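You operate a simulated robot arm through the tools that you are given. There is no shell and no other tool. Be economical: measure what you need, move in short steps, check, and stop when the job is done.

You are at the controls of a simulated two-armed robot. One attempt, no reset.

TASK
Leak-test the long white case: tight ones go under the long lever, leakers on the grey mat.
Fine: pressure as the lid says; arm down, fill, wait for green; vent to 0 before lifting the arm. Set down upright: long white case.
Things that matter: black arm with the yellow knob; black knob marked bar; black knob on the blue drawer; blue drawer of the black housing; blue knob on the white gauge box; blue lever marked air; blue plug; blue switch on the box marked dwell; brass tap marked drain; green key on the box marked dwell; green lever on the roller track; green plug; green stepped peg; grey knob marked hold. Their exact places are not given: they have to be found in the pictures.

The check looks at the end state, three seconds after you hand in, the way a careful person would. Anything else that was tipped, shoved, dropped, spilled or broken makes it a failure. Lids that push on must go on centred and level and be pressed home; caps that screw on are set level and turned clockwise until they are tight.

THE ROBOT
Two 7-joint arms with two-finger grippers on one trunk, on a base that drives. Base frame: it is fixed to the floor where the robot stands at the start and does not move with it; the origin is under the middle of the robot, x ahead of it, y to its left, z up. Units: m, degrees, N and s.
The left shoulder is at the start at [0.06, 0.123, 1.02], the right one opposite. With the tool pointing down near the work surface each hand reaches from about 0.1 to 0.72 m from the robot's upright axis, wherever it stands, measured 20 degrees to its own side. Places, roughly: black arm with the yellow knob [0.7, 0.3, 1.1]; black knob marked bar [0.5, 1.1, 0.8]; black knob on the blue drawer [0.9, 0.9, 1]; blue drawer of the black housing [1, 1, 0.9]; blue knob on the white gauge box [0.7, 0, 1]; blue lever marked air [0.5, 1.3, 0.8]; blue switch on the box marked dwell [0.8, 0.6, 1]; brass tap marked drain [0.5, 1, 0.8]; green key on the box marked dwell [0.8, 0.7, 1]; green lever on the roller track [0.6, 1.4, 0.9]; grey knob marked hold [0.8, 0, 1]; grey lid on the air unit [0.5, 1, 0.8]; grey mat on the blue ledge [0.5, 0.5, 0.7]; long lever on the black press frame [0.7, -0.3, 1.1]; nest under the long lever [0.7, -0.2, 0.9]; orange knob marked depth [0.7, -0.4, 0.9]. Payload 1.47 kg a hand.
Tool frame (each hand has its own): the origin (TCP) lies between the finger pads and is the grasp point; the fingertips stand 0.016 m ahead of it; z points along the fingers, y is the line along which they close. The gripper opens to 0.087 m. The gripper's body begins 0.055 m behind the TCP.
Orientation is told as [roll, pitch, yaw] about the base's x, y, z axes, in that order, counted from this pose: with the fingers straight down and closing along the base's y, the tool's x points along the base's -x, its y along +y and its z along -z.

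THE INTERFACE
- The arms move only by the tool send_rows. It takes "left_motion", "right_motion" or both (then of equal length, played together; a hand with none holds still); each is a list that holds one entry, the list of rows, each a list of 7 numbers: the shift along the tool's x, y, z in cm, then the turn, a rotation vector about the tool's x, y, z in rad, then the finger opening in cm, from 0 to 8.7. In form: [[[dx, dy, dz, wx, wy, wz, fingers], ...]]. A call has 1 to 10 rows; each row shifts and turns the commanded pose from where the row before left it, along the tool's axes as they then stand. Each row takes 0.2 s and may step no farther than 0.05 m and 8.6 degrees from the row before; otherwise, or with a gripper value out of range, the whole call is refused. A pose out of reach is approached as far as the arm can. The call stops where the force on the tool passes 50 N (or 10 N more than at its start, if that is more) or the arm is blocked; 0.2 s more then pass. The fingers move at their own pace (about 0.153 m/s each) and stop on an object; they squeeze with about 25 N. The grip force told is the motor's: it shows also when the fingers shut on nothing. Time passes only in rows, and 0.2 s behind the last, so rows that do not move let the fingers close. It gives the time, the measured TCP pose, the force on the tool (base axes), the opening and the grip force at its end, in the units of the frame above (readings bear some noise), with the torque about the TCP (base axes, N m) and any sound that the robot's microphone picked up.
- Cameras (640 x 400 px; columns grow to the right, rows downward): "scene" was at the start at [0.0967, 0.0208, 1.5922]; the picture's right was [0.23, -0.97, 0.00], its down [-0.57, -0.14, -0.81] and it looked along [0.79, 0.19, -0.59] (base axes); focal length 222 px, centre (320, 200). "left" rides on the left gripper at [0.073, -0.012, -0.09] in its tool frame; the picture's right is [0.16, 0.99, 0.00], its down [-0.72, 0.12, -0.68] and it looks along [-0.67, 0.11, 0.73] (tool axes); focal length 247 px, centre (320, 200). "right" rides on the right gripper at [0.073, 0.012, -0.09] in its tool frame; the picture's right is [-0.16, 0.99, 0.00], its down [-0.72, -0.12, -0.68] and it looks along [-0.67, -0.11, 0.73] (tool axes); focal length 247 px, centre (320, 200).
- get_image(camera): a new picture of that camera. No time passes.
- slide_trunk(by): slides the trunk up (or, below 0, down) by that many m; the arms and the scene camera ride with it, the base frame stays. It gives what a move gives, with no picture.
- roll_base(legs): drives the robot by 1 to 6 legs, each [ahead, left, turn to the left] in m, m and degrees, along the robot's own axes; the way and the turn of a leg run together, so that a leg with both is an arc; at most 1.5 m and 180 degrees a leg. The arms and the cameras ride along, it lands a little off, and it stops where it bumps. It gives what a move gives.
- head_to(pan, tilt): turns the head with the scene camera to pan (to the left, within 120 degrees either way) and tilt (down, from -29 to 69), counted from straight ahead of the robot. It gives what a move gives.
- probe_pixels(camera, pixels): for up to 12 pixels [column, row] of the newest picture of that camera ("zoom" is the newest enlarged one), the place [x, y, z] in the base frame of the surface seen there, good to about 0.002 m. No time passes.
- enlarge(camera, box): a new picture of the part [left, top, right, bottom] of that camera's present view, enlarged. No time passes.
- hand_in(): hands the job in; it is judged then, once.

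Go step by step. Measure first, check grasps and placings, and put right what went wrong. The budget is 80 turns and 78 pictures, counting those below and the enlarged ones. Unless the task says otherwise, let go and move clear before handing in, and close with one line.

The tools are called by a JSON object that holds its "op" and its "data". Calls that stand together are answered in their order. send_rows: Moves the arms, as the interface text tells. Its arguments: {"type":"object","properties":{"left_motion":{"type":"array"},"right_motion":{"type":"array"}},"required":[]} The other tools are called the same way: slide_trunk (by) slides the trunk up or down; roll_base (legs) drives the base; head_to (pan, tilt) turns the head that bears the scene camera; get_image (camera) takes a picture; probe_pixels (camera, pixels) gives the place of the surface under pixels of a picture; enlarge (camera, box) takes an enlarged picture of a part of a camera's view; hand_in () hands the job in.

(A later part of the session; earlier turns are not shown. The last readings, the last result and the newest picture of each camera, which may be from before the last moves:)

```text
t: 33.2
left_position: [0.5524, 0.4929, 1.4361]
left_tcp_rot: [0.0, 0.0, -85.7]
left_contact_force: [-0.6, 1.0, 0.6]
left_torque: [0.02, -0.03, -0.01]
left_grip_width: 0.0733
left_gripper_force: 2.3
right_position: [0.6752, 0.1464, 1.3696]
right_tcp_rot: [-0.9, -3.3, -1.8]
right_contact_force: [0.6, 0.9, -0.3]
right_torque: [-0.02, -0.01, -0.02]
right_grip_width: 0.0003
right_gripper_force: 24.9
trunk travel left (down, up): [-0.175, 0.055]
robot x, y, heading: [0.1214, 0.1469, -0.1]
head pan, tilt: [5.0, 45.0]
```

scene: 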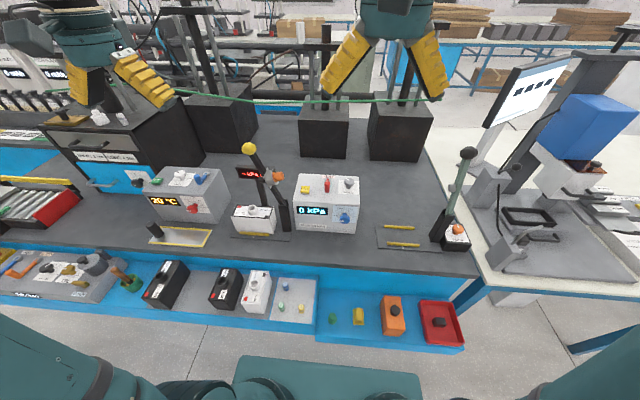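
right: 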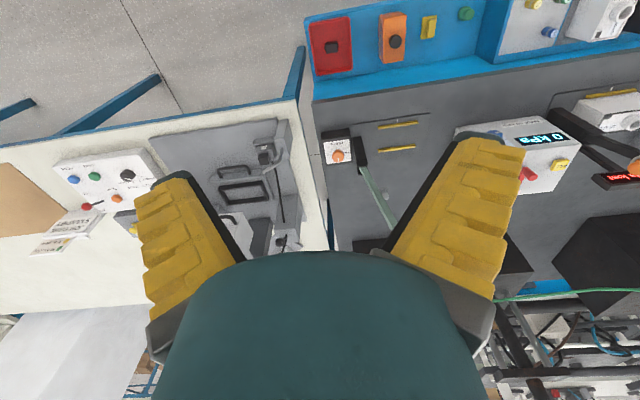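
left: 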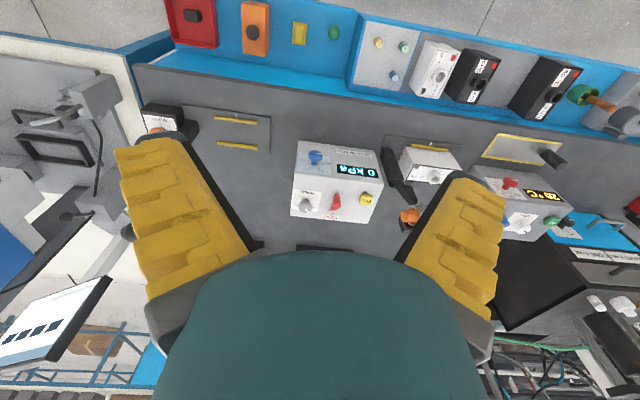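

The left hand yawed fine. I'll position it above the yellow knob at (0.737, 0.317), descend to z≈1.30, and look.

{"op": "send_rows", "data": {"left_motion": [[[0, 0, 0, 0, 0, 0.075, 7], [-3.52, 3.5, 0, 0, 0, 0, 7], [-3.52, 3.5, 0, 0, 0, 0, 7], [-3.52, 3.5, 0, 0, 0, 0, 7], [-3.52, 3.5, 0, 0, 0, 0, 7], [-3.52, 3.5, 0, 0, 0, 0, 7], [0, 1, 4.5, 0, 0, 0, 7], [0, 0, 4.5, 0, 0, 0, 7], [0, 0, 4.2, 0, 0, 0, 7], [0, 0, 0, 0, 0, 0, 7]]]}}

{"op": "get_image", "data": {"camera": "scene"}}

```text
t: 35.4
left_position: [0.719, 0.333, 1.3059]
left_tcp_rot: [0.0, -0.1, -89.8]
left_contact_force: [-0.3, 0.1, -0.1]
left_torque: [-0.01, 0.02, 0.0]
left_grip_width: 0.0734
left_gripper_force: 1.9
left hand out of reach, approached as far as the arm can: row 6
right_position: [0.6757, 0.1454, 1.3696]
right_tcp_rot: [-0.9, -3.3, -1.7]
right_contact_force: [-0.2, -0.4, -0.7]
right_torque: [0.01, 0.0, -0.02]
right_grip_width: 0.0001
right_gripper_force: 25.0
trunk travel left (down, up): [-0.175, 0.055]
robot x, y, heading: [0.1263, 0.1482, 0.0]
head pan, tilt: [5.0, 45.0]
```

```text
40 pictures are left
```

scene: 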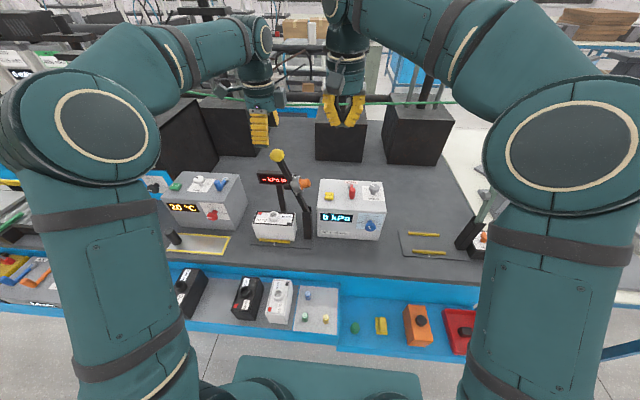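

I'll probe the knob's extents for an accurate centre before descending.

{"op": "enlarge", "data": {"camera": "scene", "box": [240, 100, 340, 220]}}

{"op": "probe_pixels", "data": {"camera": "zoom", "pixels": [[182, 184], [165, 186], [203, 186], [183, 172], [215, 250], [186, 205], [225, 300]]}}

```text
3.33 times, centred on (290, 160) of scene
```

zoom: 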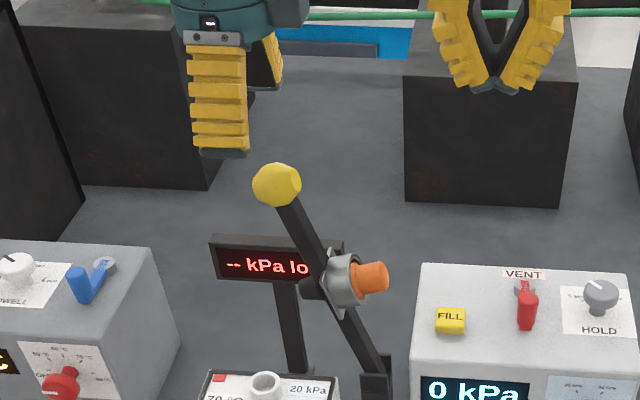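

```text
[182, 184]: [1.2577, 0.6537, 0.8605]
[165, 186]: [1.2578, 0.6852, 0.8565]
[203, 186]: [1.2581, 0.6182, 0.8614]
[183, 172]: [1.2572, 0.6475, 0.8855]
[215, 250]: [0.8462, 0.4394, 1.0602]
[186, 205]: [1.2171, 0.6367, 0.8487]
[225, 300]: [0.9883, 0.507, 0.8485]
```

{"op": "probe_pixels", "data": {"camera": "zoom", "pixels": [[277, 186], [256, 186], [299, 186], [277, 168], [277, 203], [300, 235], [220, 150], [275, 60]]}}

```text
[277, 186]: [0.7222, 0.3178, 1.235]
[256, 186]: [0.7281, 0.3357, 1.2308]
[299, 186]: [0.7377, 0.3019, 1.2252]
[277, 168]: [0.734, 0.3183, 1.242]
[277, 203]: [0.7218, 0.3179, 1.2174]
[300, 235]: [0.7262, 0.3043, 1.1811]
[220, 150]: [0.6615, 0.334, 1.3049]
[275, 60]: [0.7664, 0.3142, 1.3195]
```

Knob centre is about (0.738, 0.318, 1.226). I'll shift, descend and grip it.

{"op": "send_rows", "data": {"left_motion": [[[-1.5, 1.9, 0, 0, 0, 0, 7], [0, 0, 0, 0, 0, 0, 7], [0, 0, 3, 0, 0, 0, 7], [0, 0, 3, 0, 0, 0, 7], [0, 0, 2, 0, 0, 0, 7], [0, 0, 0, 0, 0, 0, 3], [0, 0, 0, 0, 0, 0, 3], [0, 0, 0, 0, 0, 0, 3]]]}}

```text
t: 37.2
left_position: [0.7385, 0.3177, 1.2226]
left_tcp_rot: [0.0, 0.0, -89.8]
left_contact_force: [-4.2, 1.2, -2.3]
left_torque: [-0.02, -0.08, 0.02]
left_grip_width: 0.0388
left_gripper_force: 6.6
right_position: [0.6756, 0.1471, 1.3704]
right_tcp_rot: [-0.9, -3.4, -1.7]
right_contact_force: [1.3, -0.6, 0.6]
right_torque: [0.05, -0.03, 0.04]
right_grip_width: 0.0
right_gripper_force: 25.1
trunk travel left (down, up): [-0.175, 0.055]
robot x, y, heading: [0.128, 0.1496, -0.1]
head pan, tilt: [5.0, 45.0]
```

Knob is held. I'll swing the arm down along its arc about a pivot near (y 0.238, z 0.99), the first part now with a force check.

{"op": "send_rows", "data": {"left_motion": [[[1.25, 0, 0.5, 0, 0, 0, 3], [1.25, 0, 0.5, 0, 0, 0, 3], [1.35, 0, 0.7, 0, 0, 0, 3], [1.32, 0, 0.75, 0, 0, 0, 3], [1.26, 0, 0.87, 0, 0, 0, 3], [1.22, 0, 0.9, 0, 0, 0, 3], [1.15, 0, 1.0, 0, 0, 0, 3], [1.09, 0, 1.05, 0, 0, 0, 3], [0, 0, 0, 0, 0, 0, 3]]]}}

```text
t: 39.2
left_position: [0.7389, 0.4177, 1.161]
left_tcp_rot: [-0.1, 0.0, -89.8]
left_contact_force: [0.3, -0.1, -0.3]
left_torque: [-0.02, -0.02, -0.01]
left_grip_width: 0.0363
left_gripper_force: 4.3
right_position: [0.6747, 0.1473, 1.3696]
right_tcp_rot: [-0.9, -3.4, -1.7]
right_contact_force: [0.6, -0.3, -0.2]
right_torque: [0.01, 0.01, 0.02]
right_grip_width: 0.0
right_gripper_force: 25.3
trunk travel left (down, up): [-0.175, 0.055]
robot x, y, heading: [0.1226, 0.147, -0.0]
head pan, tilt: [5.0, 45.0]
```

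{"op": "enlarge", "data": {"camera": "scene", "box": [220, 130, 340, 250]}}

{"op": "probe_pixels", "data": {"camera": "zoom", "pixels": [[305, 310], [280, 280], [250, 250], [330, 320], [220, 230]]}}

```text
3.33 times, centred on (280, 190) of scene
```

zoom: 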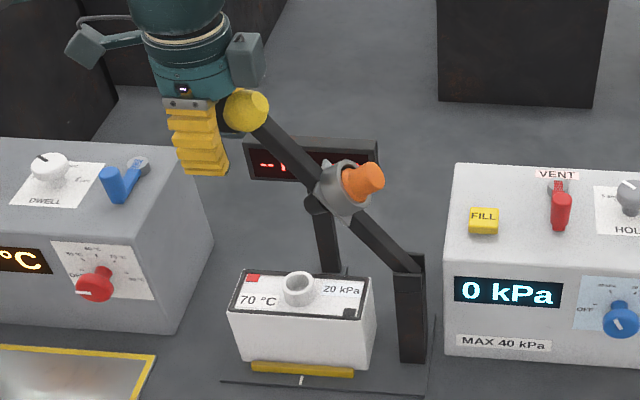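

```text
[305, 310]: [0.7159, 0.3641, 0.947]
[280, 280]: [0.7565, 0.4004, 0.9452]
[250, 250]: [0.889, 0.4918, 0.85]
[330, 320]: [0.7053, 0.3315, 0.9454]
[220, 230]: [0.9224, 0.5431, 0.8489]
```

{"op": "probe_pixels", "data": {"camera": "zoom", "pixels": [[245, 110], [262, 110], [200, 120], [200, 170], [280, 145], [390, 240], [362, 185], [330, 195]]}}

```text
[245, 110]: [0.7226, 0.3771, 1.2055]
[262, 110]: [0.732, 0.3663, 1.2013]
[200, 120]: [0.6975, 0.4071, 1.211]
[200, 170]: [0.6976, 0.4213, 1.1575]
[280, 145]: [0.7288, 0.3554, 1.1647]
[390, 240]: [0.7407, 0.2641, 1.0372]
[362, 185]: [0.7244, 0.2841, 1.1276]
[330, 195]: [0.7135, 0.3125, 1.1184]
```

The knob slipped to the back of the fingers because the true pivot is about (0.248, 1.018) with R≈0.22. I'll re-grip at (0.377, 1.198) and follow the corrected arc.

{"op": "send_rows", "data": {"left_motion": [[[0, 0, 0, 0, 0, 0, 7], [-2, 0, -1.85, 0, 0, 0, 7], [-2.07, 0, -1.8, 0, 0, 0, 7], [0, 0, 0, 0, 0, 0, 7], [0, 0, 0, 0, 0, 0, 2], [0, 0, 0, 0, 0, 0, 2], [0.96, 0, 0.77, 0, 0, 0, 2], [0.96, 0, 0.77, 0, 0, 0, 2], [0.95, 0, 0.97, 0, 0, 0, 2], [0.95, 0, 0.97, 0, 0, 0, 2]]]}}

{"op": "enlarge", "data": {"camera": "scene", "box": [220, 130, 340, 250]}}

```text
t: 41.4
left_position: [0.7357, 0.4147, 1.1617]
left_tcp_rot: [-0.3, -0.1, -89.9]
left_contact_force: [-26.3, -18.5, -15.1]
left_torque: [-0.84, -0.13, 0.29]
left_grip_width: 0.0333
left_gripper_force: 29.9
right_position: [0.6732, 0.1443, 1.3707]
right_tcp_rot: [-0.8, -3.4, -1.7]
right_contact_force: [-0.2, -0.9, -0.4]
right_torque: [0.0, 0.02, 0.01]
right_grip_width: 0.0
right_gripper_force: 25.0
trunk travel left (down, up): [-0.175, 0.055]
robot x, y, heading: [0.1229, 0.1501, -0.0]
head pan, tilt: [5.0, 45.0]
```

```text
3.33 times, centred on (280, 190) of scene
```

zoom: 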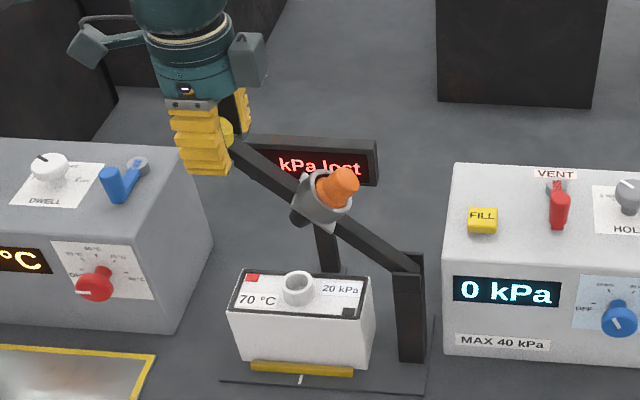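

Arm follows at about 51°; the force shows I'm pulling slightly outward. I'll ease inward and continue the arc.

{"op": "send_rows", "data": {"left_motion": [[[-0.35, -0.3, 0.3, 0, 0, 0, 2], [0.8, 0, 1.03, 0, 0, 0, 2], [0.75, 0, 1.07, 0, 0, 0, 2], [0.67, 0, 1.13, 0, 0, 0, 2], [0.62, 0, 1.16, 0, 0, 0, 2], [0.53, 0, 1.2, 0, 0, 0, 2], [0.47, 0, 1.22, 0, 0, 0, 2], [0.38, 0, 1.25, 0, 0, 0, 2], [0, 0, 0, 0, 0, 0, 2]]]}}

{"op": "enlarge", "data": {"camera": "scene", "box": [220, 130, 340, 250]}}

```text
t: 43.4
left_position: [0.736, 0.4543, 1.0781]
left_tcp_rot: [0.1, -0.1, -89.8]
left_contact_force: [-0.4, 6.6, 2.5]
left_torque: [-0.48, -0.01, 0.0]
left_grip_width: 0.0262
left_gripper_force: 4.5
right_position: [0.6742, 0.1472, 1.37]
right_tcp_rot: [-1.0, -3.4, -1.7]
right_contact_force: [-0.2, -0.3, -0.2]
right_torque: [0.01, 0.01, 0.01]
right_grip_width: 0.0
right_gripper_force: 25.2
trunk travel left (down, up): [-0.175, 0.055]
robot x, y, heading: [0.1263, 0.149, 0.3]
head pan, tilt: [5.0, 45.0]
```

```text
3.33 times, centred on (280, 190) of scene
```

zoom: 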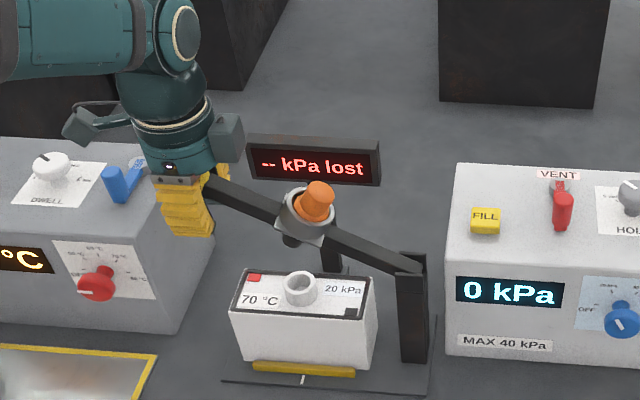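

The knob has slid up against the palm, between the fingers. That works for pushing, so I'll loosen the fingers and press straight down with the palm, watching the force.

{"op": "send_rows", "data": {"left_motion": [[[0, 0, 0, 0, 0, 0, 5], [0.3, 0, 1.3, 0, 0, 0, 5], [0.3, 0, 1.3, 0, 0, 0, 5], [0.2, 0, 1.3, 0, 0, 0, 5], [0.1, 0, 1.3, 0, 0, 0, 5], [0, 0, 1.3, 0, 0, 0, 5], [0, 0, 1.0, 0, 0, 0, 5], [0, 0, 0, 0, 0, 0, 5]]]}}

{"op": "enlarge", "data": {"camera": "scene", "box": [220, 130, 340, 250]}}

```text
t: 45.2
left_position: [0.7366, 0.4646, 1.0021]
left_tcp_rot: [0.0, 0.0, -89.8]
left_contact_force: [1.0, -0.1, -0.1]
left_torque: [-0.03, -0.01, 0.0]
left_grip_width: 0.0555
left_gripper_force: 3.6
right_position: [0.6759, 0.1464, 1.3698]
right_tcp_rot: [-0.9, -3.4, -1.7]
right_contact_force: [0.3, 0.3, 0.7]
right_torque: [-0.01, 0.03, 0.01]
right_grip_width: 0.0
right_gripper_force: 24.6
trunk travel left (down, up): [-0.175, 0.055]
robot x, y, heading: [0.1253, 0.1492, -0.1]
head pan, tilt: [5.0, 45.0]
```

```text
3.33 times, centred on (280, 190) of scene
```

zoom: 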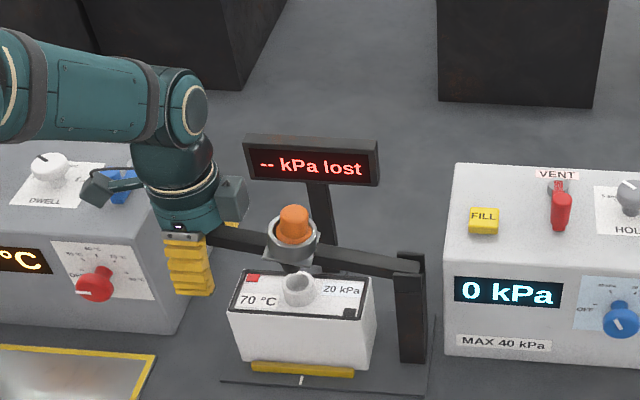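

The arm is nearly down, with the stub just above the port. I'll continue pressing gently.

{"op": "send_rows", "data": {"left_motion": [[[0, 0, 0.8, 0, 0, 0, 5], [0, 0, 0.8, 0, 0, 0, 5], [0, 0, 0.6, 0, 0, 0, 5], [0, 0, 0.5, 0, 0, 0, 5], [0, 0, 0.4, 0, 0, 0, 5], [0, 0, 0, 0, 0, 0, 5]]]}}

{"op": "enlarge", "data": {"camera": "scene", "box": [220, 130, 340, 250]}}

```text
t: 46.6
left_position: [0.7357, 0.4637, 0.9729]
left_tcp_rot: [0.0, 0.0, -89.8]
left_contact_force: [-0.5, 0.0, -0.1]
left_torque: [0.05, 0.0, 0.0]
left_grip_width: 0.0552
left_gripper_force: 3.7
right_position: [0.6762, 0.1463, 1.3701]
right_tcp_rot: [-1.0, -3.3, -1.6]
right_contact_force: [0.0, -0.7, -0.3]
right_torque: [0.0, -0.01, -0.02]
right_grip_width: 0.0002
right_gripper_force: 25.2
trunk travel left (down, up): [-0.175, 0.055]
robot x, y, heading: [0.1277, 0.1464, 0.2]
head pan, tilt: [5.0, 45.0]
```

```text
3.33 times, centred on (280, 190) of scene
```

zoom: 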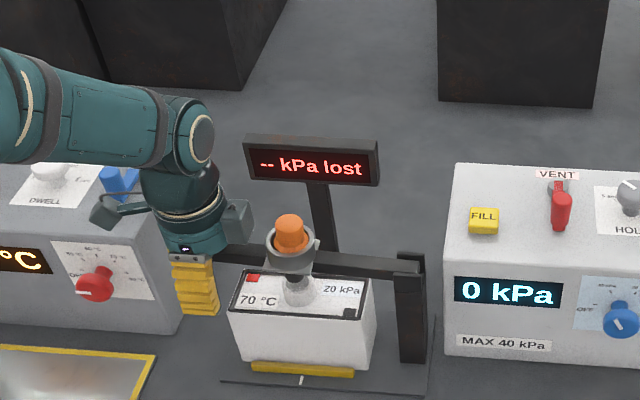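

{"op": "send_rows", "data": {"left_motion": [[[0.5, 0, 0.3, 0, 0, 0, 5], [0.3, 0, 0.4, 0, 0, 0, 5], [0, 0, 0.4, 0, 0, 0, 5], [0, 0, 0.4, 0, 0, 0, 5], [0, 0, 0, 0, 0, 0, 5]]]}}

{"op": "enlarge", "data": {"camera": "scene", "box": [220, 160, 310, 240]}}

```text
t: 47.8
left_position: [0.7355, 0.4652, 0.9589]
left_tcp_rot: [0.0, 0.0, -90.0]
left_contact_force: [-7.6, -35.7, -2.3]
left_torque: [1.92, -0.46, 0.06]
left_grip_width: 0.0551
left_gripper_force: 3.8
right_position: [0.6743, 0.1426, 1.3708]
right_tcp_rot: [-0.7, -3.4, -1.7]
right_contact_force: [-0.1, 0.2, 0.4]
right_torque: [0.01, 0.0, -0.03]
right_grip_width: 0.0
right_gripper_force: 25.0
trunk travel left (down, up): [-0.175, 0.055]
robot x, y, heading: [0.1276, 0.146, 0.2]
head pan, tilt: [5.0, 45.0]
```

```text
5.00 times, centred on (265, 200) of scene
```

zoom: 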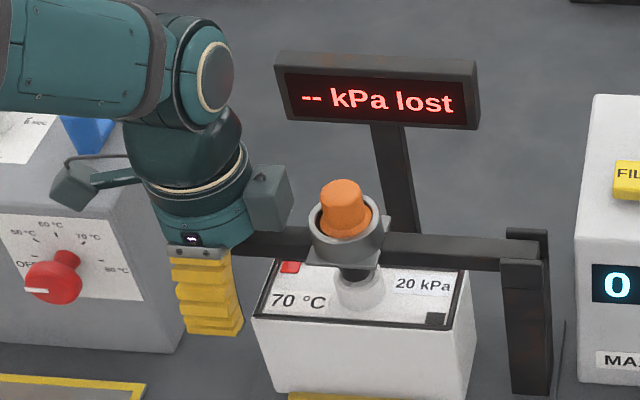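

Force of −36 N in y appeared when I shifted left, perhaps from hand gear near the dwell box. I'll undo that shift and check that the arm stays seated.

{"op": "send_rows", "data": {"left_motion": [[[-0.8, 0, 0, 0, 0, 0, 5], [-0.3, 0, 0, 0, 0, 0, 5], [0, 0, 0.3, 0, 0, 0, 5], [0, 0, 0, 0, 0, 0, 5]]]}}

{"op": "get_image", "data": {"camera": "left"}}

{"op": "get_image", "data": {"camera": "right"}}

```text
t: 48.8
left_position: [0.734, 0.4652, 0.9568]
left_tcp_rot: [0.0, 0.1, -89.6]
left_contact_force: [-1.0, 4.6, 5.6]
left_torque: [-0.12, 0.01, 0.0]
left_grip_width: 0.0552
left_gripper_force: 4.3
right_position: [0.6747, 0.1468, 1.3703]
right_tcp_rot: [-0.9, -3.4, -1.8]
right_contact_force: [0.5, -0.2, 0.8]
right_torque: [0.05, -0.01, 0.0]
right_grip_width: 0.0003
right_gripper_force: 24.4
trunk travel left (down, up): [-0.175, 0.055]
robot x, y, heading: [0.1255, 0.147, 0.0]
head pan, tilt: [5.0, 45.0]
```

```text
32 pictures are left
```

left: 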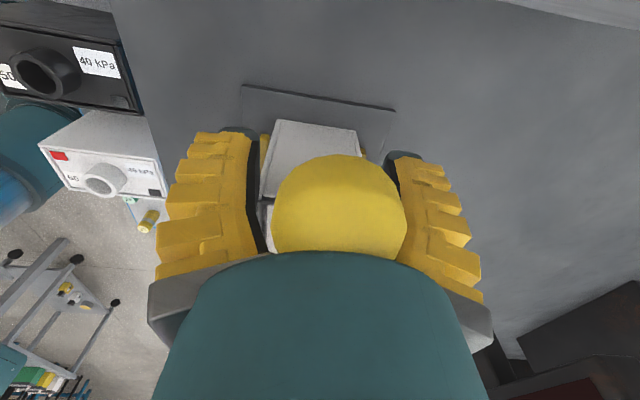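

```text
31 pictures are left
```

right: 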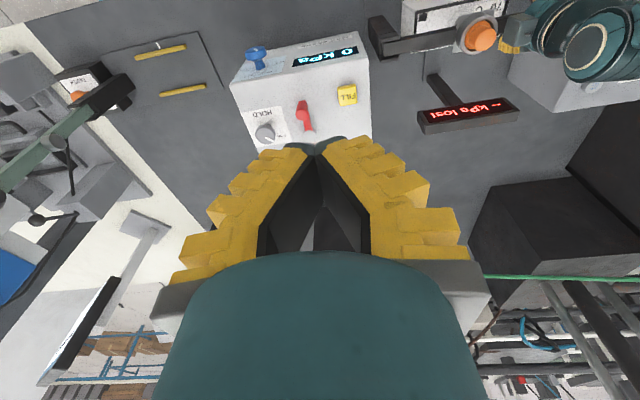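

The knob sits under the palm, with light contact. I'll press slightly more to confirm it's at its stop.

{"op": "send_rows", "data": {"left_motion": [[[0, 0, 0.3, 0, 0, 0, 5], [0, 0, 0.2, 0, 0, 0, 5], [0, 0, 0, 0, 0, 0, 5]]]}}

{"op": "enlarge", "data": {"camera": "scene", "box": [220, 160, 310, 240]}}

```text
t: 49.6
left_position: [0.7347, 0.4646, 0.954]
left_tcp_rot: [0.6, 0.1, -89.6]
left_contact_force: [1.4, 15.2, 47.0]
left_torque: [0.0, 0.27, -0.11]
left_grip_width: 0.0553
left_gripper_force: 3.6
right_position: [0.6727, 0.146, 1.3715]
right_tcp_rot: [-0.9, -3.6, -1.7]
right_contact_force: [-0.8, 0.5, 0.1]
right_torque: [0.01, 0.0, -0.02]
right_grip_width: 0.0
right_gripper_force: 24.9
trunk travel left (down, up): [-0.175, 0.055]
robot x, y, heading: [0.1282, 0.1448, 0.2]
head pan, tilt: [5.0, 45.0]
```

```text
5.00 times, centred on (265, 200) of scene
```

zoom: 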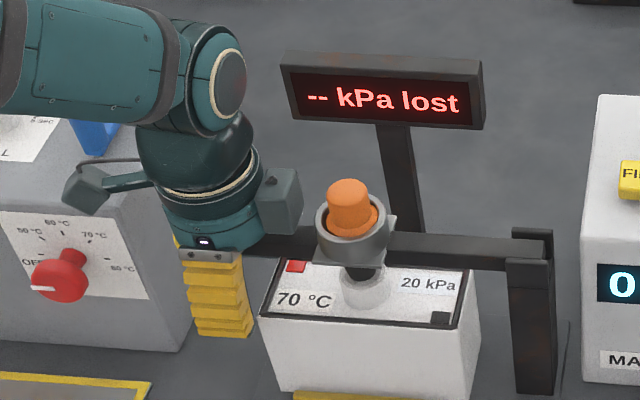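

The arm is firmly at its stop (47 N). I'll ease off a little, and bring the closed right fingers above FILL at (0.787, 0.170).

{"op": "send_rows", "data": {"left_motion": [[[0, 0, -0.15, 0, 0, 0, 5], [0, 0, 0, 0, 0, 0, 5], [0, 0, 0, 0, 0, 0, 5], [0, 0, 0, 0, 0, 0, 5], [0, 0, 0, 0, 0, 0, 5], [0, 0, 0, 0, 0, 0, 5], [0, 0, 0, 0, 0, 0, 5], [0, 0, 0, 0, 0, 0, 5], [0, 0, 0, 0, 0, 0, 5], [0, 0, 0, 0, 0, 0, 5]]], "right_motion": [[[0, 0, 0, 0, 0.059, 0, 0], [-3.8, 0.8, 0, 0, 0, 0, 0], [-3.7, 0.8, 0, 0, 0, 0, 0], [-3.7, 0.75, 0, 0, 0, 0, 0], [0, 0, 4.9, 0, 0, 0, 0], [0, 0, 4.9, 0, 0, 0, 0], [0, 0, 4.9, 0, 0, 0, 0], [0, 0, 4.9, 0, 0, 0, 0], [0, 0, 4.9, 0, 0, 0, 0], [0, 0, 3, 0, 0, 0, 0]]]}}

{"op": "get_image", "data": {"camera": "right"}}

```text
t: 51.8
left_position: [0.7328, 0.4624, 0.9555]
left_tcp_rot: [0.3, 0.0, -89.7]
left_contact_force: [1.6, 8.2, 38.9]
left_torque: [0.45, 0.18, 0.05]
left_grip_width: 0.0553
left_gripper_force: 4.3
right_position: [0.7463, 0.151, 1.0871]
right_tcp_rot: [-0.8, -0.1, -1.7]
right_contact_force: [-0.7, 0.0, 0.2]
right_torque: [0.02, 0.05, 0.0]
right_grip_width: 0.0001
right_gripper_force: 25.0
right hand out of reach, approached as far as the arm can: row 3, 4
trunk travel left (down, up): [-0.175, 0.055]
robot x, y, heading: [0.125, 0.1461, -0.1]
head pan, tilt: [5.0, 45.0]
```

```text
29 pictures are left
```

right: 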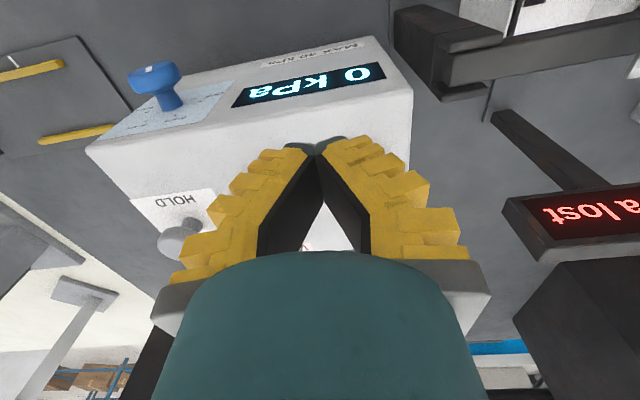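

At (0.746, 0.151, 1.087) now. I'll try the remaining 4 cm forward and 2 cm left at this lower height.

{"op": "send_rows", "data": {"right_motion": [[[-2.0, 1.0, 0, 0, 0, 0, 0], [-2.1, 0.9, 0, 0, 0, 0, 0], [0, 0, 0, 0, 0, 0, 0]]]}}

{"op": "enlarge", "data": {"camera": "scene", "box": [270, 150, 400, 250]}}

```text
t: 52.6
left_position: [0.734, 0.4618, 0.9557]
left_tcp_rot: [0.5, 0.0, -89.7]
left_contact_force: [1.1, 6.5, 40.0]
left_torque: [0.51, 0.18, -0.02]
left_grip_width: 0.0555
left_gripper_force: 4.0
right_position: [0.7878, 0.172, 1.0871]
right_tcp_rot: [-1.0, -0.1, -1.8]
right_contact_force: [0.3, -0.4, 0.6]
right_torque: [-0.01, -0.01, -0.01]
right_grip_width: 0.0
right_gripper_force: 25.2
trunk travel left (down, up): [-0.175, 0.055]
robot x, y, heading: [0.128, 0.1472, -0.1]
head pan, tilt: [5.0, 45.0]
```

```text
4.00 times, centred on (335, 200) of scene
```

zoom: 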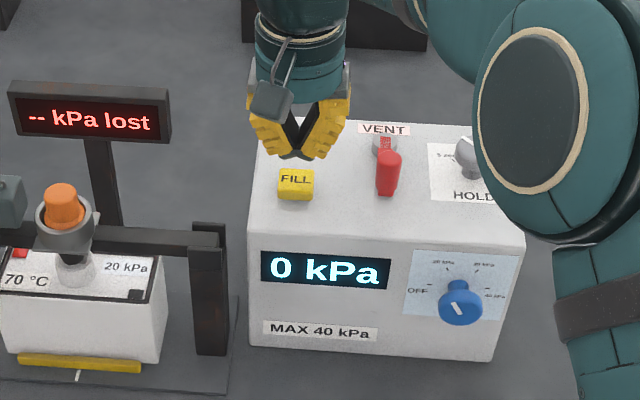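

Right over FILL. I'll press down.

{"op": "send_rows", "data": {"right_motion": [[[0, 0, 2.5, 0, 0, 0, 0], [0, 0, 0.6, 0, 0, 0, 0], [0, 0, 0.4, 0, 0, 0, 0], [0, 0, 0.4, 0, 0, 0, 0], [0, 0, 0.3, 0, 0, 0, 0]]]}}

{"op": "enlarge", "data": {"camera": "scene", "box": [240, 150, 370, 250]}}

```text
t: 53.8
left_position: [0.7337, 0.4624, 0.9565]
left_tcp_rot: [0.5, 0.1, -89.6]
left_contact_force: [9.1, 7.1, 34.8]
left_torque: [0.39, 0.65, -0.18]
left_grip_width: 0.0558
left_gripper_force: 4.3
right_position: [0.7853, 0.1713, 1.0456]
right_tcp_rot: [-0.8, -0.3, -1.7]
right_contact_force: [-3.7, -0.8, 15.8]
right_torque: [0.01, 0.08, 0.0]
right_grip_width: 0.0061
right_gripper_force: 28.0
trunk travel left (down, up): [-0.175, 0.055]
robot x, y, heading: [0.1231, 0.15, 0.1]
head pan, tilt: [5.0, 45.0]
heard: click
```

```text
4.00 times, centred on (305, 200) of scene
```

zoom: 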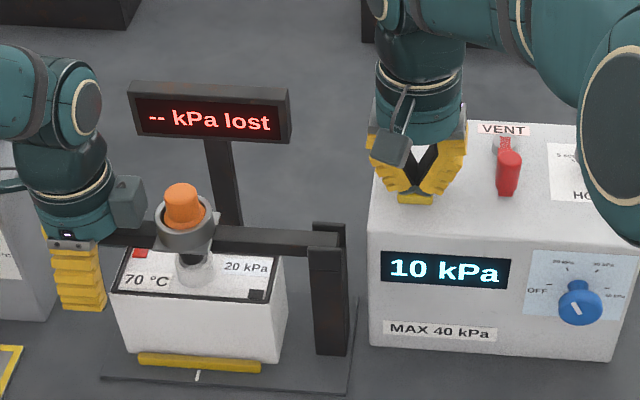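

It clicked and pressure is rising (10 kPa). I'll lift off and wait.

{"op": "send_rows", "data": {"right_motion": [[[0, 0, -3, 0, 0, 0, 0], [0, 0, -2, 0, 0, 0, 0], [0, 0, 0, 0, 0, 0, 0], [0, 0, 0, 0, 0, 0, 0], [0, 0, 0, 0, 0, 0, 0], [0, 0, 0, 0, 0, 0, 0], [0, 0, 0, 0, 0, 0, 0], [0, 0, 0, 0, 0, 0, 0], [0, 0, 0, 0, 0, 0, 0], [0, 0, 0, 0, 0, 0, 0]]]}}

{"op": "enlarge", "data": {"camera": "scene", "box": [240, 150, 370, 250]}}

```text
t: 56.0
left_position: [0.7351, 0.4615, 0.9544]
left_tcp_rot: [0.5, 0.0, -89.7]
left_contact_force: [1.9, 4.8, 40.4]
left_torque: [0.72, 0.17, 0.03]
left_grip_width: 0.0555
left_gripper_force: 4.5
right_position: [0.7827, 0.1709, 1.0935]
right_tcp_rot: [-0.8, -0.1, -1.8]
right_contact_force: [-0.3, -0.7, 0.3]
right_torque: [-0.02, 0.02, 0.01]
right_grip_width: 0.0002
right_gripper_force: 27.9
trunk travel left (down, up): [-0.175, 0.055]
robot x, y, heading: [0.1278, 0.148, -0.1]
head pan, tilt: [5.0, 45.0]
```

```text
4.00 times, centred on (305, 200) of scene
```

zoom: 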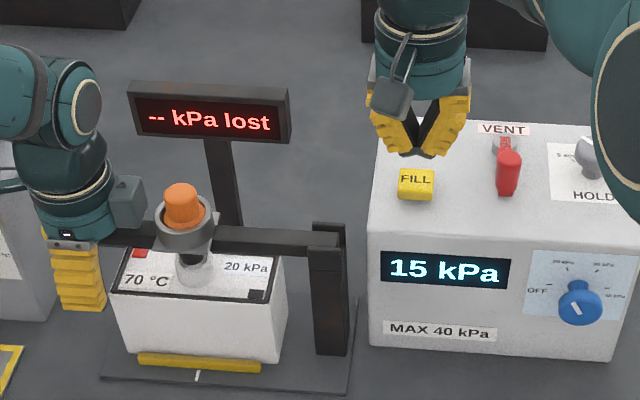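

It reads 15 kPa. I'll keep waiting for the hold to finish.

{"op": "send_rows", "data": {"right_motion": [[[0, 0, 0, 0, 0, 0, 0], [0, 0, 0, 0, 0, 0, 0], [0, 0, 0, 0, 0, 0, 0], [0, 0, 0, 0, 0, 0, 0], [0, 0, 0, 0, 0, 0, 0], [0, 0, 0, 0, 0, 0, 0], [0, 0, 0, 0, 0, 0, 0], [0, 0, 0, 0, 0, 0, 0], [0, 0, 0, 0, 0, 0, 0], [0, 0, 0, 0, 0, 0, 0]]]}}

{"op": "enlarge", "data": {"camera": "scene", "box": [240, 150, 370, 250]}}

```text
t: 58.2
left_position: [0.7337, 0.4622, 0.9552]
left_tcp_rot: [0.4, 0.2, -89.8]
left_contact_force: [1.3, 4.6, 41.0]
left_torque: [0.75, 0.17, 0.05]
left_grip_width: 0.0559
left_gripper_force: 3.8
right_position: [0.7825, 0.1708, 1.0937]
right_tcp_rot: [-0.8, -0.1, -1.7]
right_contact_force: [0.1, -1.2, 0.1]
right_torque: [-0.01, 0.02, 0.02]
right_grip_width: 0.0
right_gripper_force: 27.9
trunk travel left (down, up): [-0.175, 0.055]
robot x, y, heading: [0.1262, 0.1509, 0.1]
head pan, tilt: [5.0, 45.0]
```

```text
4.00 times, centred on (305, 200) of scene
```

zoom: 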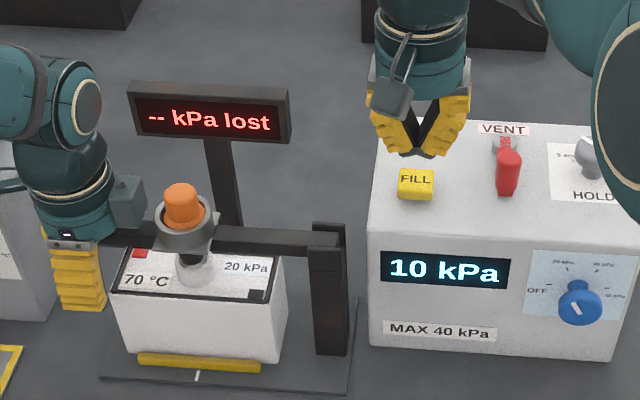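

Pressure is falling (15→10). I'll wait for the hold result on the display.

{"op": "send_rows", "data": {"right_motion": [[[0, 0, 0, 0, 0, 0, 0], [0, 0, 0, 0, 0, 0, 0], [0, 0, 0, 0, 0, 0, 0], [0, 0, 0, 0, 0, 0, 0], [0, 0, 0, 0, 0, 0, 0], [0, 0, 0, 0, 0, 0, 0], [0, 0, 0, 0, 0, 0, 0], [0, 0, 0, 0, 0, 0, 0]]]}}

{"op": "enlarge", "data": {"camera": "scene", "box": [240, 150, 370, 250]}}

```text
t: 60.0
left_position: [0.7345, 0.4613, 0.9545]
left_tcp_rot: [0.3, 0.1, -89.7]
left_contact_force: [1.0, 3.5, 39.7]
left_torque: [0.78, 0.16, 0.04]
left_grip_width: 0.056
left_gripper_force: 4.1
right_position: [0.7832, 0.1714, 1.0939]
right_tcp_rot: [-0.8, -0.1, -1.6]
right_contact_force: [-0.1, -0.5, 0.4]
right_torque: [0.01, 0.0, -0.01]
right_grip_width: 0.0003
right_gripper_force: 28.1
trunk travel left (down, up): [-0.175, 0.055]
robot x, y, heading: [0.1249, 0.1464, -0.1]
head pan, tilt: [5.0, 45.0]
```

```text
4.00 times, centred on (305, 200) of scene
```

zoom: 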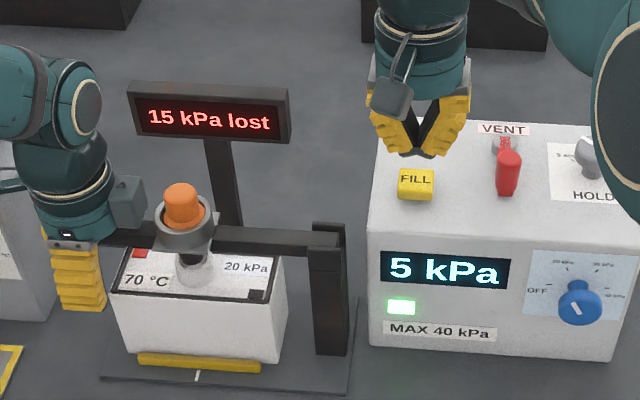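

The green lamp is on with 15 kPa lost, so it's a leaker and goes on the grey mat. Next I must vent: I'll put the right fingertips just right of the red handle (y≈0.061) to push it left.

{"op": "send_rows", "data": {"right_motion": [[[0, 0, -1.5, 0, 0, 0, 0], [0, -4, 0, 0, 0, 0, 0], [0, -4, 0, 0, 0, 0, 0], [0, -3, 0, 0, 0, 0, 0], [0, 0, 2, 0, 0, 0, 0], [0, 0, 2.3, 0, 0, 0, 0], [0, 0, 0, 0, 0, 0, 0]]]}}

{"op": "enlarge", "data": {"camera": "scene", "box": [300, 150, 400, 230]}}

```text
t: 61.6
left_position: [0.7343, 0.4622, 0.9546]
left_tcp_rot: [0.5, 0.1, -89.8]
left_contact_force: [16.1, 3.6, 26.5]
left_torque: [0.42, 0.99, -0.32]
left_grip_width: 0.0563
left_gripper_force: 4.6
right_position: [0.7812, 0.0632, 1.0742]
right_tcp_rot: [-0.7, -0.6, -1.7]
right_contact_force: [-11.5, -2.7, 42.7]
right_torque: [0.94, -0.18, 0.23]
right_grip_width: 0.0
right_gripper_force: 26.4
trunk travel left (down, up): [-0.175, 0.055]
robot x, y, heading: [0.1257, 0.1479, 0.2]
head pan, tilt: [5.0, 45.0]
```

```text
5.00 times, centred on (350, 190) of scene
```

zoom: 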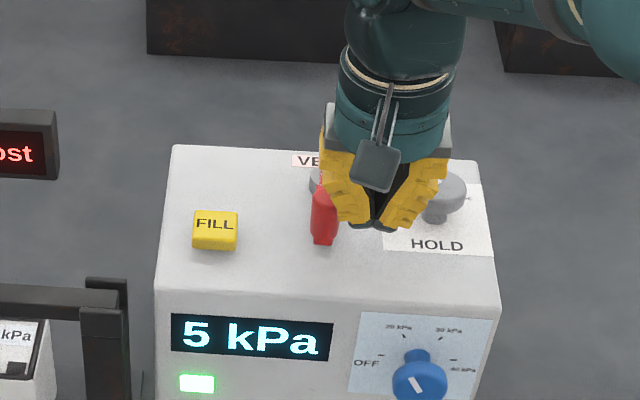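

The flared fingers rode onto the handle's top. I'll lift, centre over the handle, and grip it instead.

{"op": "send_rows", "data": {"right_motion": [[[0, 0, -2.5, 0, 0, 0, 0], [-0.4, 2.9, 0, 0, 0, 0, 4.5], [0, 0, 0, 0, 0, 0, 4.5], [0, 0, 2, 0, 0, 0, 4.5], [0, 0, 1.4, 0, 0, 0, 4.5], [0, 0, 0, 0, 0, 0, 4.5]]]}}

{"op": "enlarge", "data": {"camera": "scene", "box": [300, 150, 400, 230]}}

```text
t: 63.0
left_position: [0.7332, 0.4614, 0.9543]
left_tcp_rot: [0.3, 0.0, -89.8]
left_contact_force: [-5.6, 2.0, 40.2]
left_torque: [0.9, -0.34, 0.12]
left_grip_width: 0.0554
left_gripper_force: 4.4
right_position: [0.7853, 0.091, 1.0556]
right_tcp_rot: [-0.9, -0.1, -1.7]
right_contact_force: [0.2, 0.0, 0.0]
right_torque: [-0.01, -0.02, -0.03]
right_grip_width: 0.0504
right_gripper_force: 3.3
trunk travel left (down, up): [-0.175, 0.055]
robot x, y, heading: [0.1256, 0.1505, -0.1]
head pan, tilt: [5.0, 45.0]
```

```text
5.00 times, centred on (350, 190) of scene
```

zoom: 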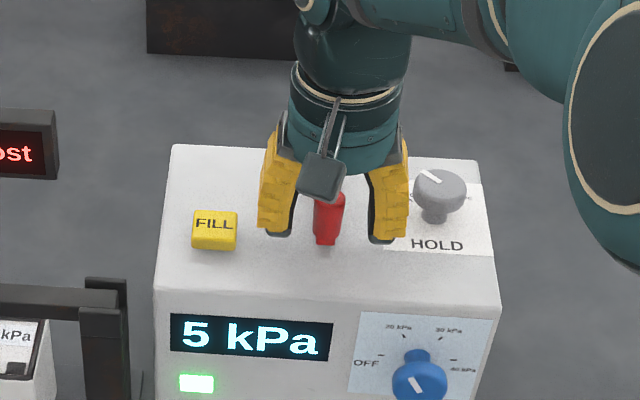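

Straddling the red handle. I'll close and swing it left about its rear pivot.

{"op": "send_rows", "data": {"right_motion": [[[0, 0, -0.4, 0, 0, 0, 0.5], [0, 0, 0, 0, 0, 0, 0.5], [-0.08, 1.02, 0, 0, 0, 0.149, 0.5], [-0.08, 1.02, 0, 0, 0, 0.149, 0.5], [-0.08, 1.02, 0, 0, 0, 0.149, 0.5], [0, 0, 0, 0, 0, 0, 0.5]]]}}

{"op": "enlarge", "data": {"camera": "scene", "box": [280, 150, 380, 230]}}

```text
t: 64.4
left_position: [0.7339, 0.4615, 0.9543]
left_tcp_rot: [0.3, 0.1, -89.7]
left_contact_force: [-7.0, 5.1, 39.6]
left_torque: [0.64, -0.45, 0.21]
left_grip_width: 0.0553
left_gripper_force: 4.4
right_position: [0.7928, 0.1194, 1.0594]
right_tcp_rot: [-0.7, -0.7, -27.4]
right_contact_force: [5.8, -5.2, 6.0]
right_torque: [0.0, 0.05, -0.19]
right_grip_width: 0.0112
right_gripper_force: 30.2
trunk travel left (down, up): [-0.175, 0.055]
robot x, y, heading: [0.1286, 0.1503, -0.0]
head pan, tilt: [5.0, 45.0]
```

```text
5.00 times, centred on (330, 190) of scene
```

zoom: 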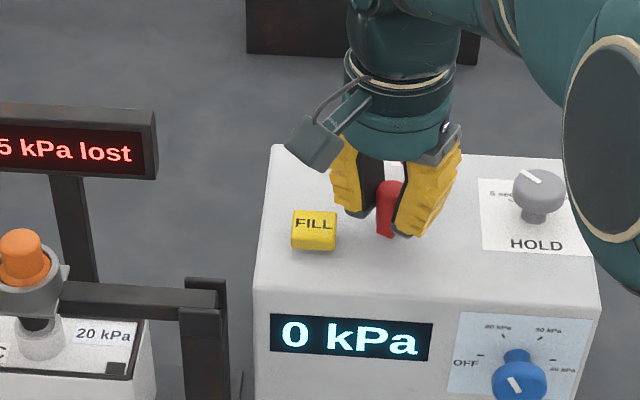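

Vented to 0 kPa. I'll release and lift the right hand clear, then raise the left hand so the pads meet the yellow knob and grip it.

{"op": "send_rows", "data": {"right_motion": [[[0, 0, 0, 0, 0, 0, 4], [0, 0, 0, 0, 0, 0, 4], [0, 0, -4, 0, 0, 0, 4], [0, 0, -4, 0, 0, -0.14, 2], [0, -2, -4, 0, 0, -0.14, 0], [1, -2, -4, 0, 0, -0.14, 0], [2, -2, -4, 0, 0, 0, 0], [2, -2, -4, 0, 0, 0, 0], [2, -2, -4, 0, 0, 0, 0]]], "left_motion": [[[0, 0, 0, 0, 0, 0, 5], [0, 0, 0, 0, 0, 0, 5], [0, 0, -1.2, 0, 0, 0, 5], [0, 0, -1.2, 0, 0, 0, 5], [0, 0, -1.2, 0, 0, 0, 5], [0, 0, 0, 0, 0, 0, 5], [0, 0, 0, 0, 0, 0, 2], [0, 0, 0, 0, 0, 0, 2], [0, 0, 0, 0, 0, 0, 2]]]}}

{"op": "enlarge", "data": {"camera": "scene", "box": [220, 140, 400, 250]}}

{"op": "get_image", "data": {"camera": "left"}}

```text
t: 66.4
left_position: [0.738, 0.4626, 0.9916]
left_tcp_rot: [0.0, 0.0, -89.9]
left_contact_force: [-0.2, 1.6, -0.5]
left_torque: [0.01, 0.0, -0.04]
left_grip_width: 0.0266
left_gripper_force: 4.5
right_position: [0.7122, 0.0327, 1.3424]
right_tcp_rot: [-0.9, 0.0, -3.1]
right_contact_force: [0.3, -0.8, 0.2]
right_torque: [0.0, 0.0, 0.01]
right_grip_width: 0.0
right_gripper_force: 25.1
trunk travel left (down, up): [-0.175, 0.055]
robot x, y, heading: [0.127, 0.1464, -0.3]
head pan, tilt: [5.0, 45.0]
```

```text
3.56 times, centred on (310, 195) of scene
```

zoom: 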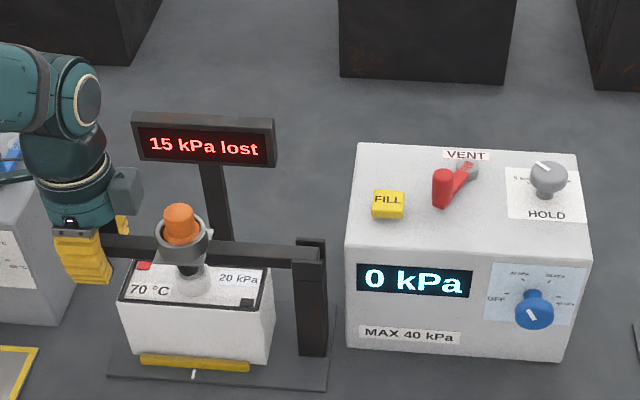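

```text
19 pictures are left
```

left: 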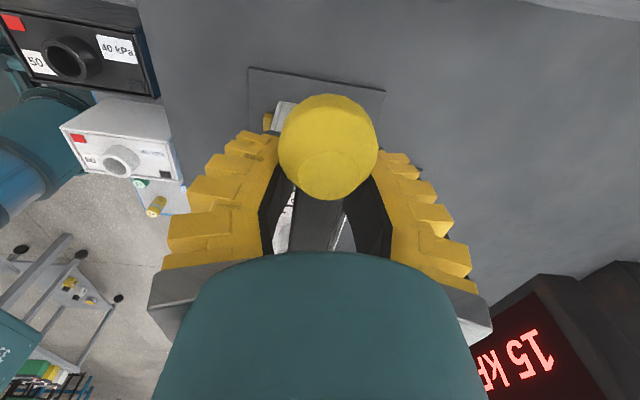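

The fingers are around the bar just inside the knob, and the knob stops them sliding off. I'll probe the knob and bar to refine the pivot.

{"op": "probe_pixels", "data": {"camera": "left", "pixels": [[328, 125], [328, 170], [320, 220], [300, 110]]}}

{"op": "probe_pixels", "data": {"camera": "zoom", "pixels": [[120, 250], [260, 262], [310, 262], [260, 250], [120, 238]]}}

```text
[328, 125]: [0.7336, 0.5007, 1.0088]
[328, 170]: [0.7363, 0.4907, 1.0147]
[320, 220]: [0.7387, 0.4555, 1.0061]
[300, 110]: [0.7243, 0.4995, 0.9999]
```

```text
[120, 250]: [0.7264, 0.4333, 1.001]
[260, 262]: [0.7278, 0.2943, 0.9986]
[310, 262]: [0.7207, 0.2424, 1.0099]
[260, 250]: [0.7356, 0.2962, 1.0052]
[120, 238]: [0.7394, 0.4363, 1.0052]
```

The bar is horizontal; the pivot is (0.249, 0.995) and my grip radius is 0.2136. I'll grip the bar firmly and lift along that arc, first half.

{"op": "send_rows", "data": {"left_motion": [[[0, 0, 0, 0, 0, 0, 1], [0, 0, 0, 0, 0, 0, 1], [-0.18, 0, -2.73, 0, 0, 0, 1], [-0.52, 0, -2.68, 0, 0, 0, 1], [-0.86, 0, -2.59, 0, 0, 0, 1], [-1.2, 0, -2.48, 0, 0, 0, 1], [-1.48, 0, -2.28, 0, 0, 0, 1], [0, 0, 0, 0, 0, 0, 1]]]}}

{"op": "enlarge", "data": {"camera": "scene", "box": [220, 130, 340, 250]}}

```text
t: 68.2
left_position: [0.7391, 0.4189, 1.115]
left_tcp_rot: [0.0, 0.1, -89.8]
left_contact_force: [1.1, -0.2, 0.2]
left_torque: [0.02, -0.03, 0.0]
left_grip_width: 0.0167
left_gripper_force: 5.0
right_position: [0.7126, 0.033, 1.3405]
right_tcp_rot: [-0.8, 0.0, -3.4]
right_contact_force: [-0.4, 0.6, 0.4]
right_torque: [-0.03, 0.01, 0.0]
right_grip_width: 0.0
right_gripper_force: 25.1
trunk travel left (down, up): [-0.175, 0.055]
robot x, y, heading: [0.1287, 0.1461, 0.1]
head pan, tilt: [5.0, 45.0]
```

```text
3.33 times, centred on (280, 190) of scene
```

zoom: 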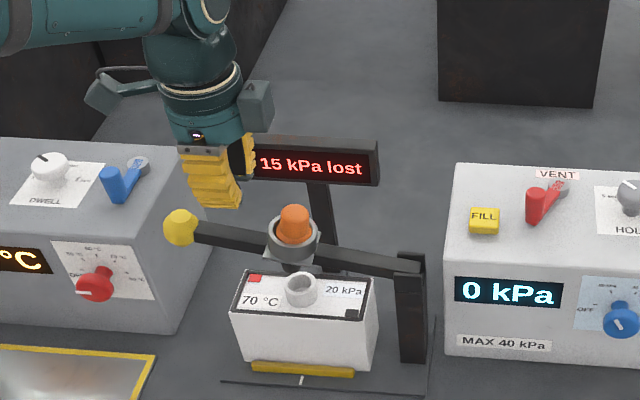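

The grip slipped off with the arm raised about 10°, where it stays. I'll locate the bar and re-grip with full closing force.

{"op": "probe_pixels", "data": {"camera": "zoom", "pixels": [[180, 225], [225, 232], [225, 244], [260, 245], [195, 228], [340, 265]]}}

```text
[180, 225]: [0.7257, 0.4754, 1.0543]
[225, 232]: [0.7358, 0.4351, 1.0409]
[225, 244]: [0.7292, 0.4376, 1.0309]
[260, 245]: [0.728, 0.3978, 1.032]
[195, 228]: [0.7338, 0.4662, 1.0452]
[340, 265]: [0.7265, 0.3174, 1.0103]
```

I'll grip the knob at its true centre (y 0.485, z 1.045), firmly this time, and start along the arc R=0.241.

{"op": "send_rows", "data": {"left_motion": [[[3.3, 0, 0, 0, 0, 0, 5.5], [3.3, 0, 0, 0, 0, 0, 5.5], [0, 0, 3.5, 0, 0, 0, 5.5], [0, 0, 3.5, 0, 0, 0, 5.5], [0, 0, 0, 0, 0, 0, 5.5], [0, 0, 0, 0, 0, 0, 0.5], [0, 0, 0, 0, 0, 0, 0.5], [0, 0, 0, 0, 0, 0, 0.5]]]}}

{"op": "enlarge", "data": {"camera": "left", "box": [160, 60, 480, 260]}}

```text
t: 70.0
left_position: [0.737, 0.4847, 1.0441]
left_tcp_rot: [-0.2, 0.0, -89.7]
left_contact_force: [-31.2, -3.6, -4.5]
left_torque: [-0.26, 0.11, -0.18]
left_grip_width: 0.028
left_gripper_force: 30.1
right_position: [0.7089, 0.0342, 1.3423]
right_tcp_rot: [-0.8, -0.2, -3.3]
right_contact_force: [-0.4, 0.1, -0.6]
right_torque: [0.0, 0.0, -0.02]
right_grip_width: 0.0
right_gripper_force: 25.0
trunk travel left (down, up): [-0.175, 0.055]
robot x, y, heading: [0.1251, 0.1477, -0.1]
head pan, tilt: [5.0, 45.0]
```

```text
2.00 times, centred on (320, 160) of left
```

zoom: 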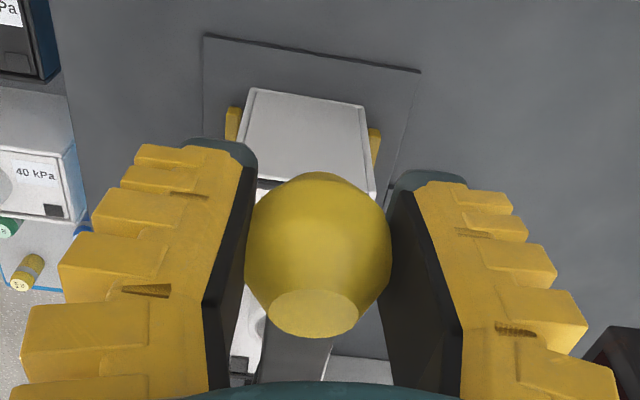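

Firm grip on the knob, with a 3 mm bias in x. I'll relax that and lift along the arc.

{"op": "send_rows", "data": {"left_motion": [[[0, -0.3, 0, 0, 0, 0, 0.5], [-0.88, 0, -3.11, 0, 0, 0, 0.5], [-1.28, 0, -2.95, 0, 0, 0, 0.5], [-1.67, 0, -2.75, 0, 0, 0, 0.5], [-2.03, 0, -2.52, 0, 0, 0, 0.5], [0, 0, 0, 0, 0, 0, 0.5]]]}}

{"op": "enlarge", "data": {"camera": "scene", "box": [220, 130, 340, 250]}}

```text
t: 71.4
left_position: [0.735, 0.4287, 1.163]
left_tcp_rot: [0.5, -0.1, -89.7]
left_contact_force: [13.5, 13.0, 9.5]
left_torque: [0.03, -0.15, 0.0]
left_grip_width: 0.0293
left_gripper_force: 29.9
right_position: [0.7142, 0.0344, 1.3416]
right_tcp_rot: [-1.0, 0.2, -3.3]
right_contact_force: [-0.5, 0.1, 0.4]
right_torque: [-0.01, 0.0, 0.02]
right_grip_width: 0.0
right_gripper_force: 25.1
trunk travel left (down, up): [-0.175, 0.055]
robot x, y, heading: [0.1289, 0.1485, -0.1]
head pan, tilt: [5.0, 45.0]
```

```text
3.33 times, centred on (280, 190) of scene
```

zoom: 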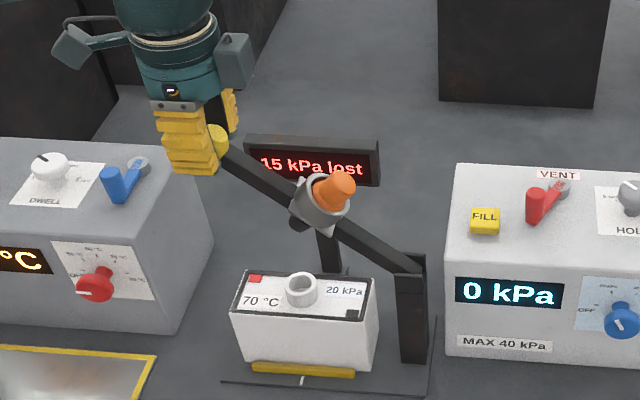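

The knob is held and the arm follows well. Completing the arc to upright.

{"op": "send_rows", "data": {"left_motion": [[[0.1, 0.1, -0.1, 0, 0, 0, 0.5], [-2.35, 0, -2.23, 0, 0, 0, 0.5], [-2.61, 0, -1.88, 0, 0, 0, 0.5], [-2.83, 0, -1.51, 0, 0, 0, 0.5], [-2.8, 0, -1.05, 0, 0, 0, 0.5], [0, 0, 0, 0, 0, 0, 0.5], [0, 0, 0, 0, 0, 0, 7], [0, 0, 0, 0, 0, 0, 7], [0, 0, -4.5, 0, 0, 0, 7], [0, 0, -4.5, 0, 0, 0, 7]]]}}

{"op": "get_image", "data": {"camera": "scene"}}

```text
t: 73.6
left_position: [0.7343, 0.3169, 1.3148]
left_tcp_rot: [-0.1, 0.0, -89.7]
left_contact_force: [0.0, 0.0, -0.3]
left_torque: [-0.02, -0.01, -0.02]
left_grip_width: 0.0734
left_gripper_force: 1.9
right_position: [0.7132, 0.0322, 1.3415]
right_tcp_rot: [-0.9, 0.0, -3.3]
right_contact_force: [-1.8, 0.2, -0.5]
right_torque: [-0.01, 0.01, -0.02]
right_grip_width: 0.0
right_gripper_force: 24.9
trunk travel left (down, up): [-0.175, 0.055]
robot x, y, heading: [0.1263, 0.1475, 0.2]
head pan, tilt: [5.0, 45.0]
```

```text
15 pictures are left
```

scene: 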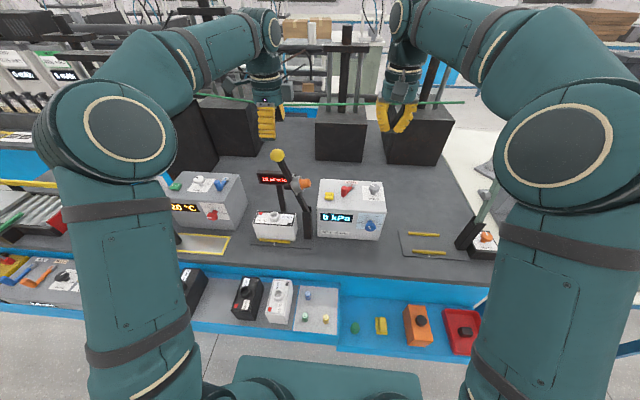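

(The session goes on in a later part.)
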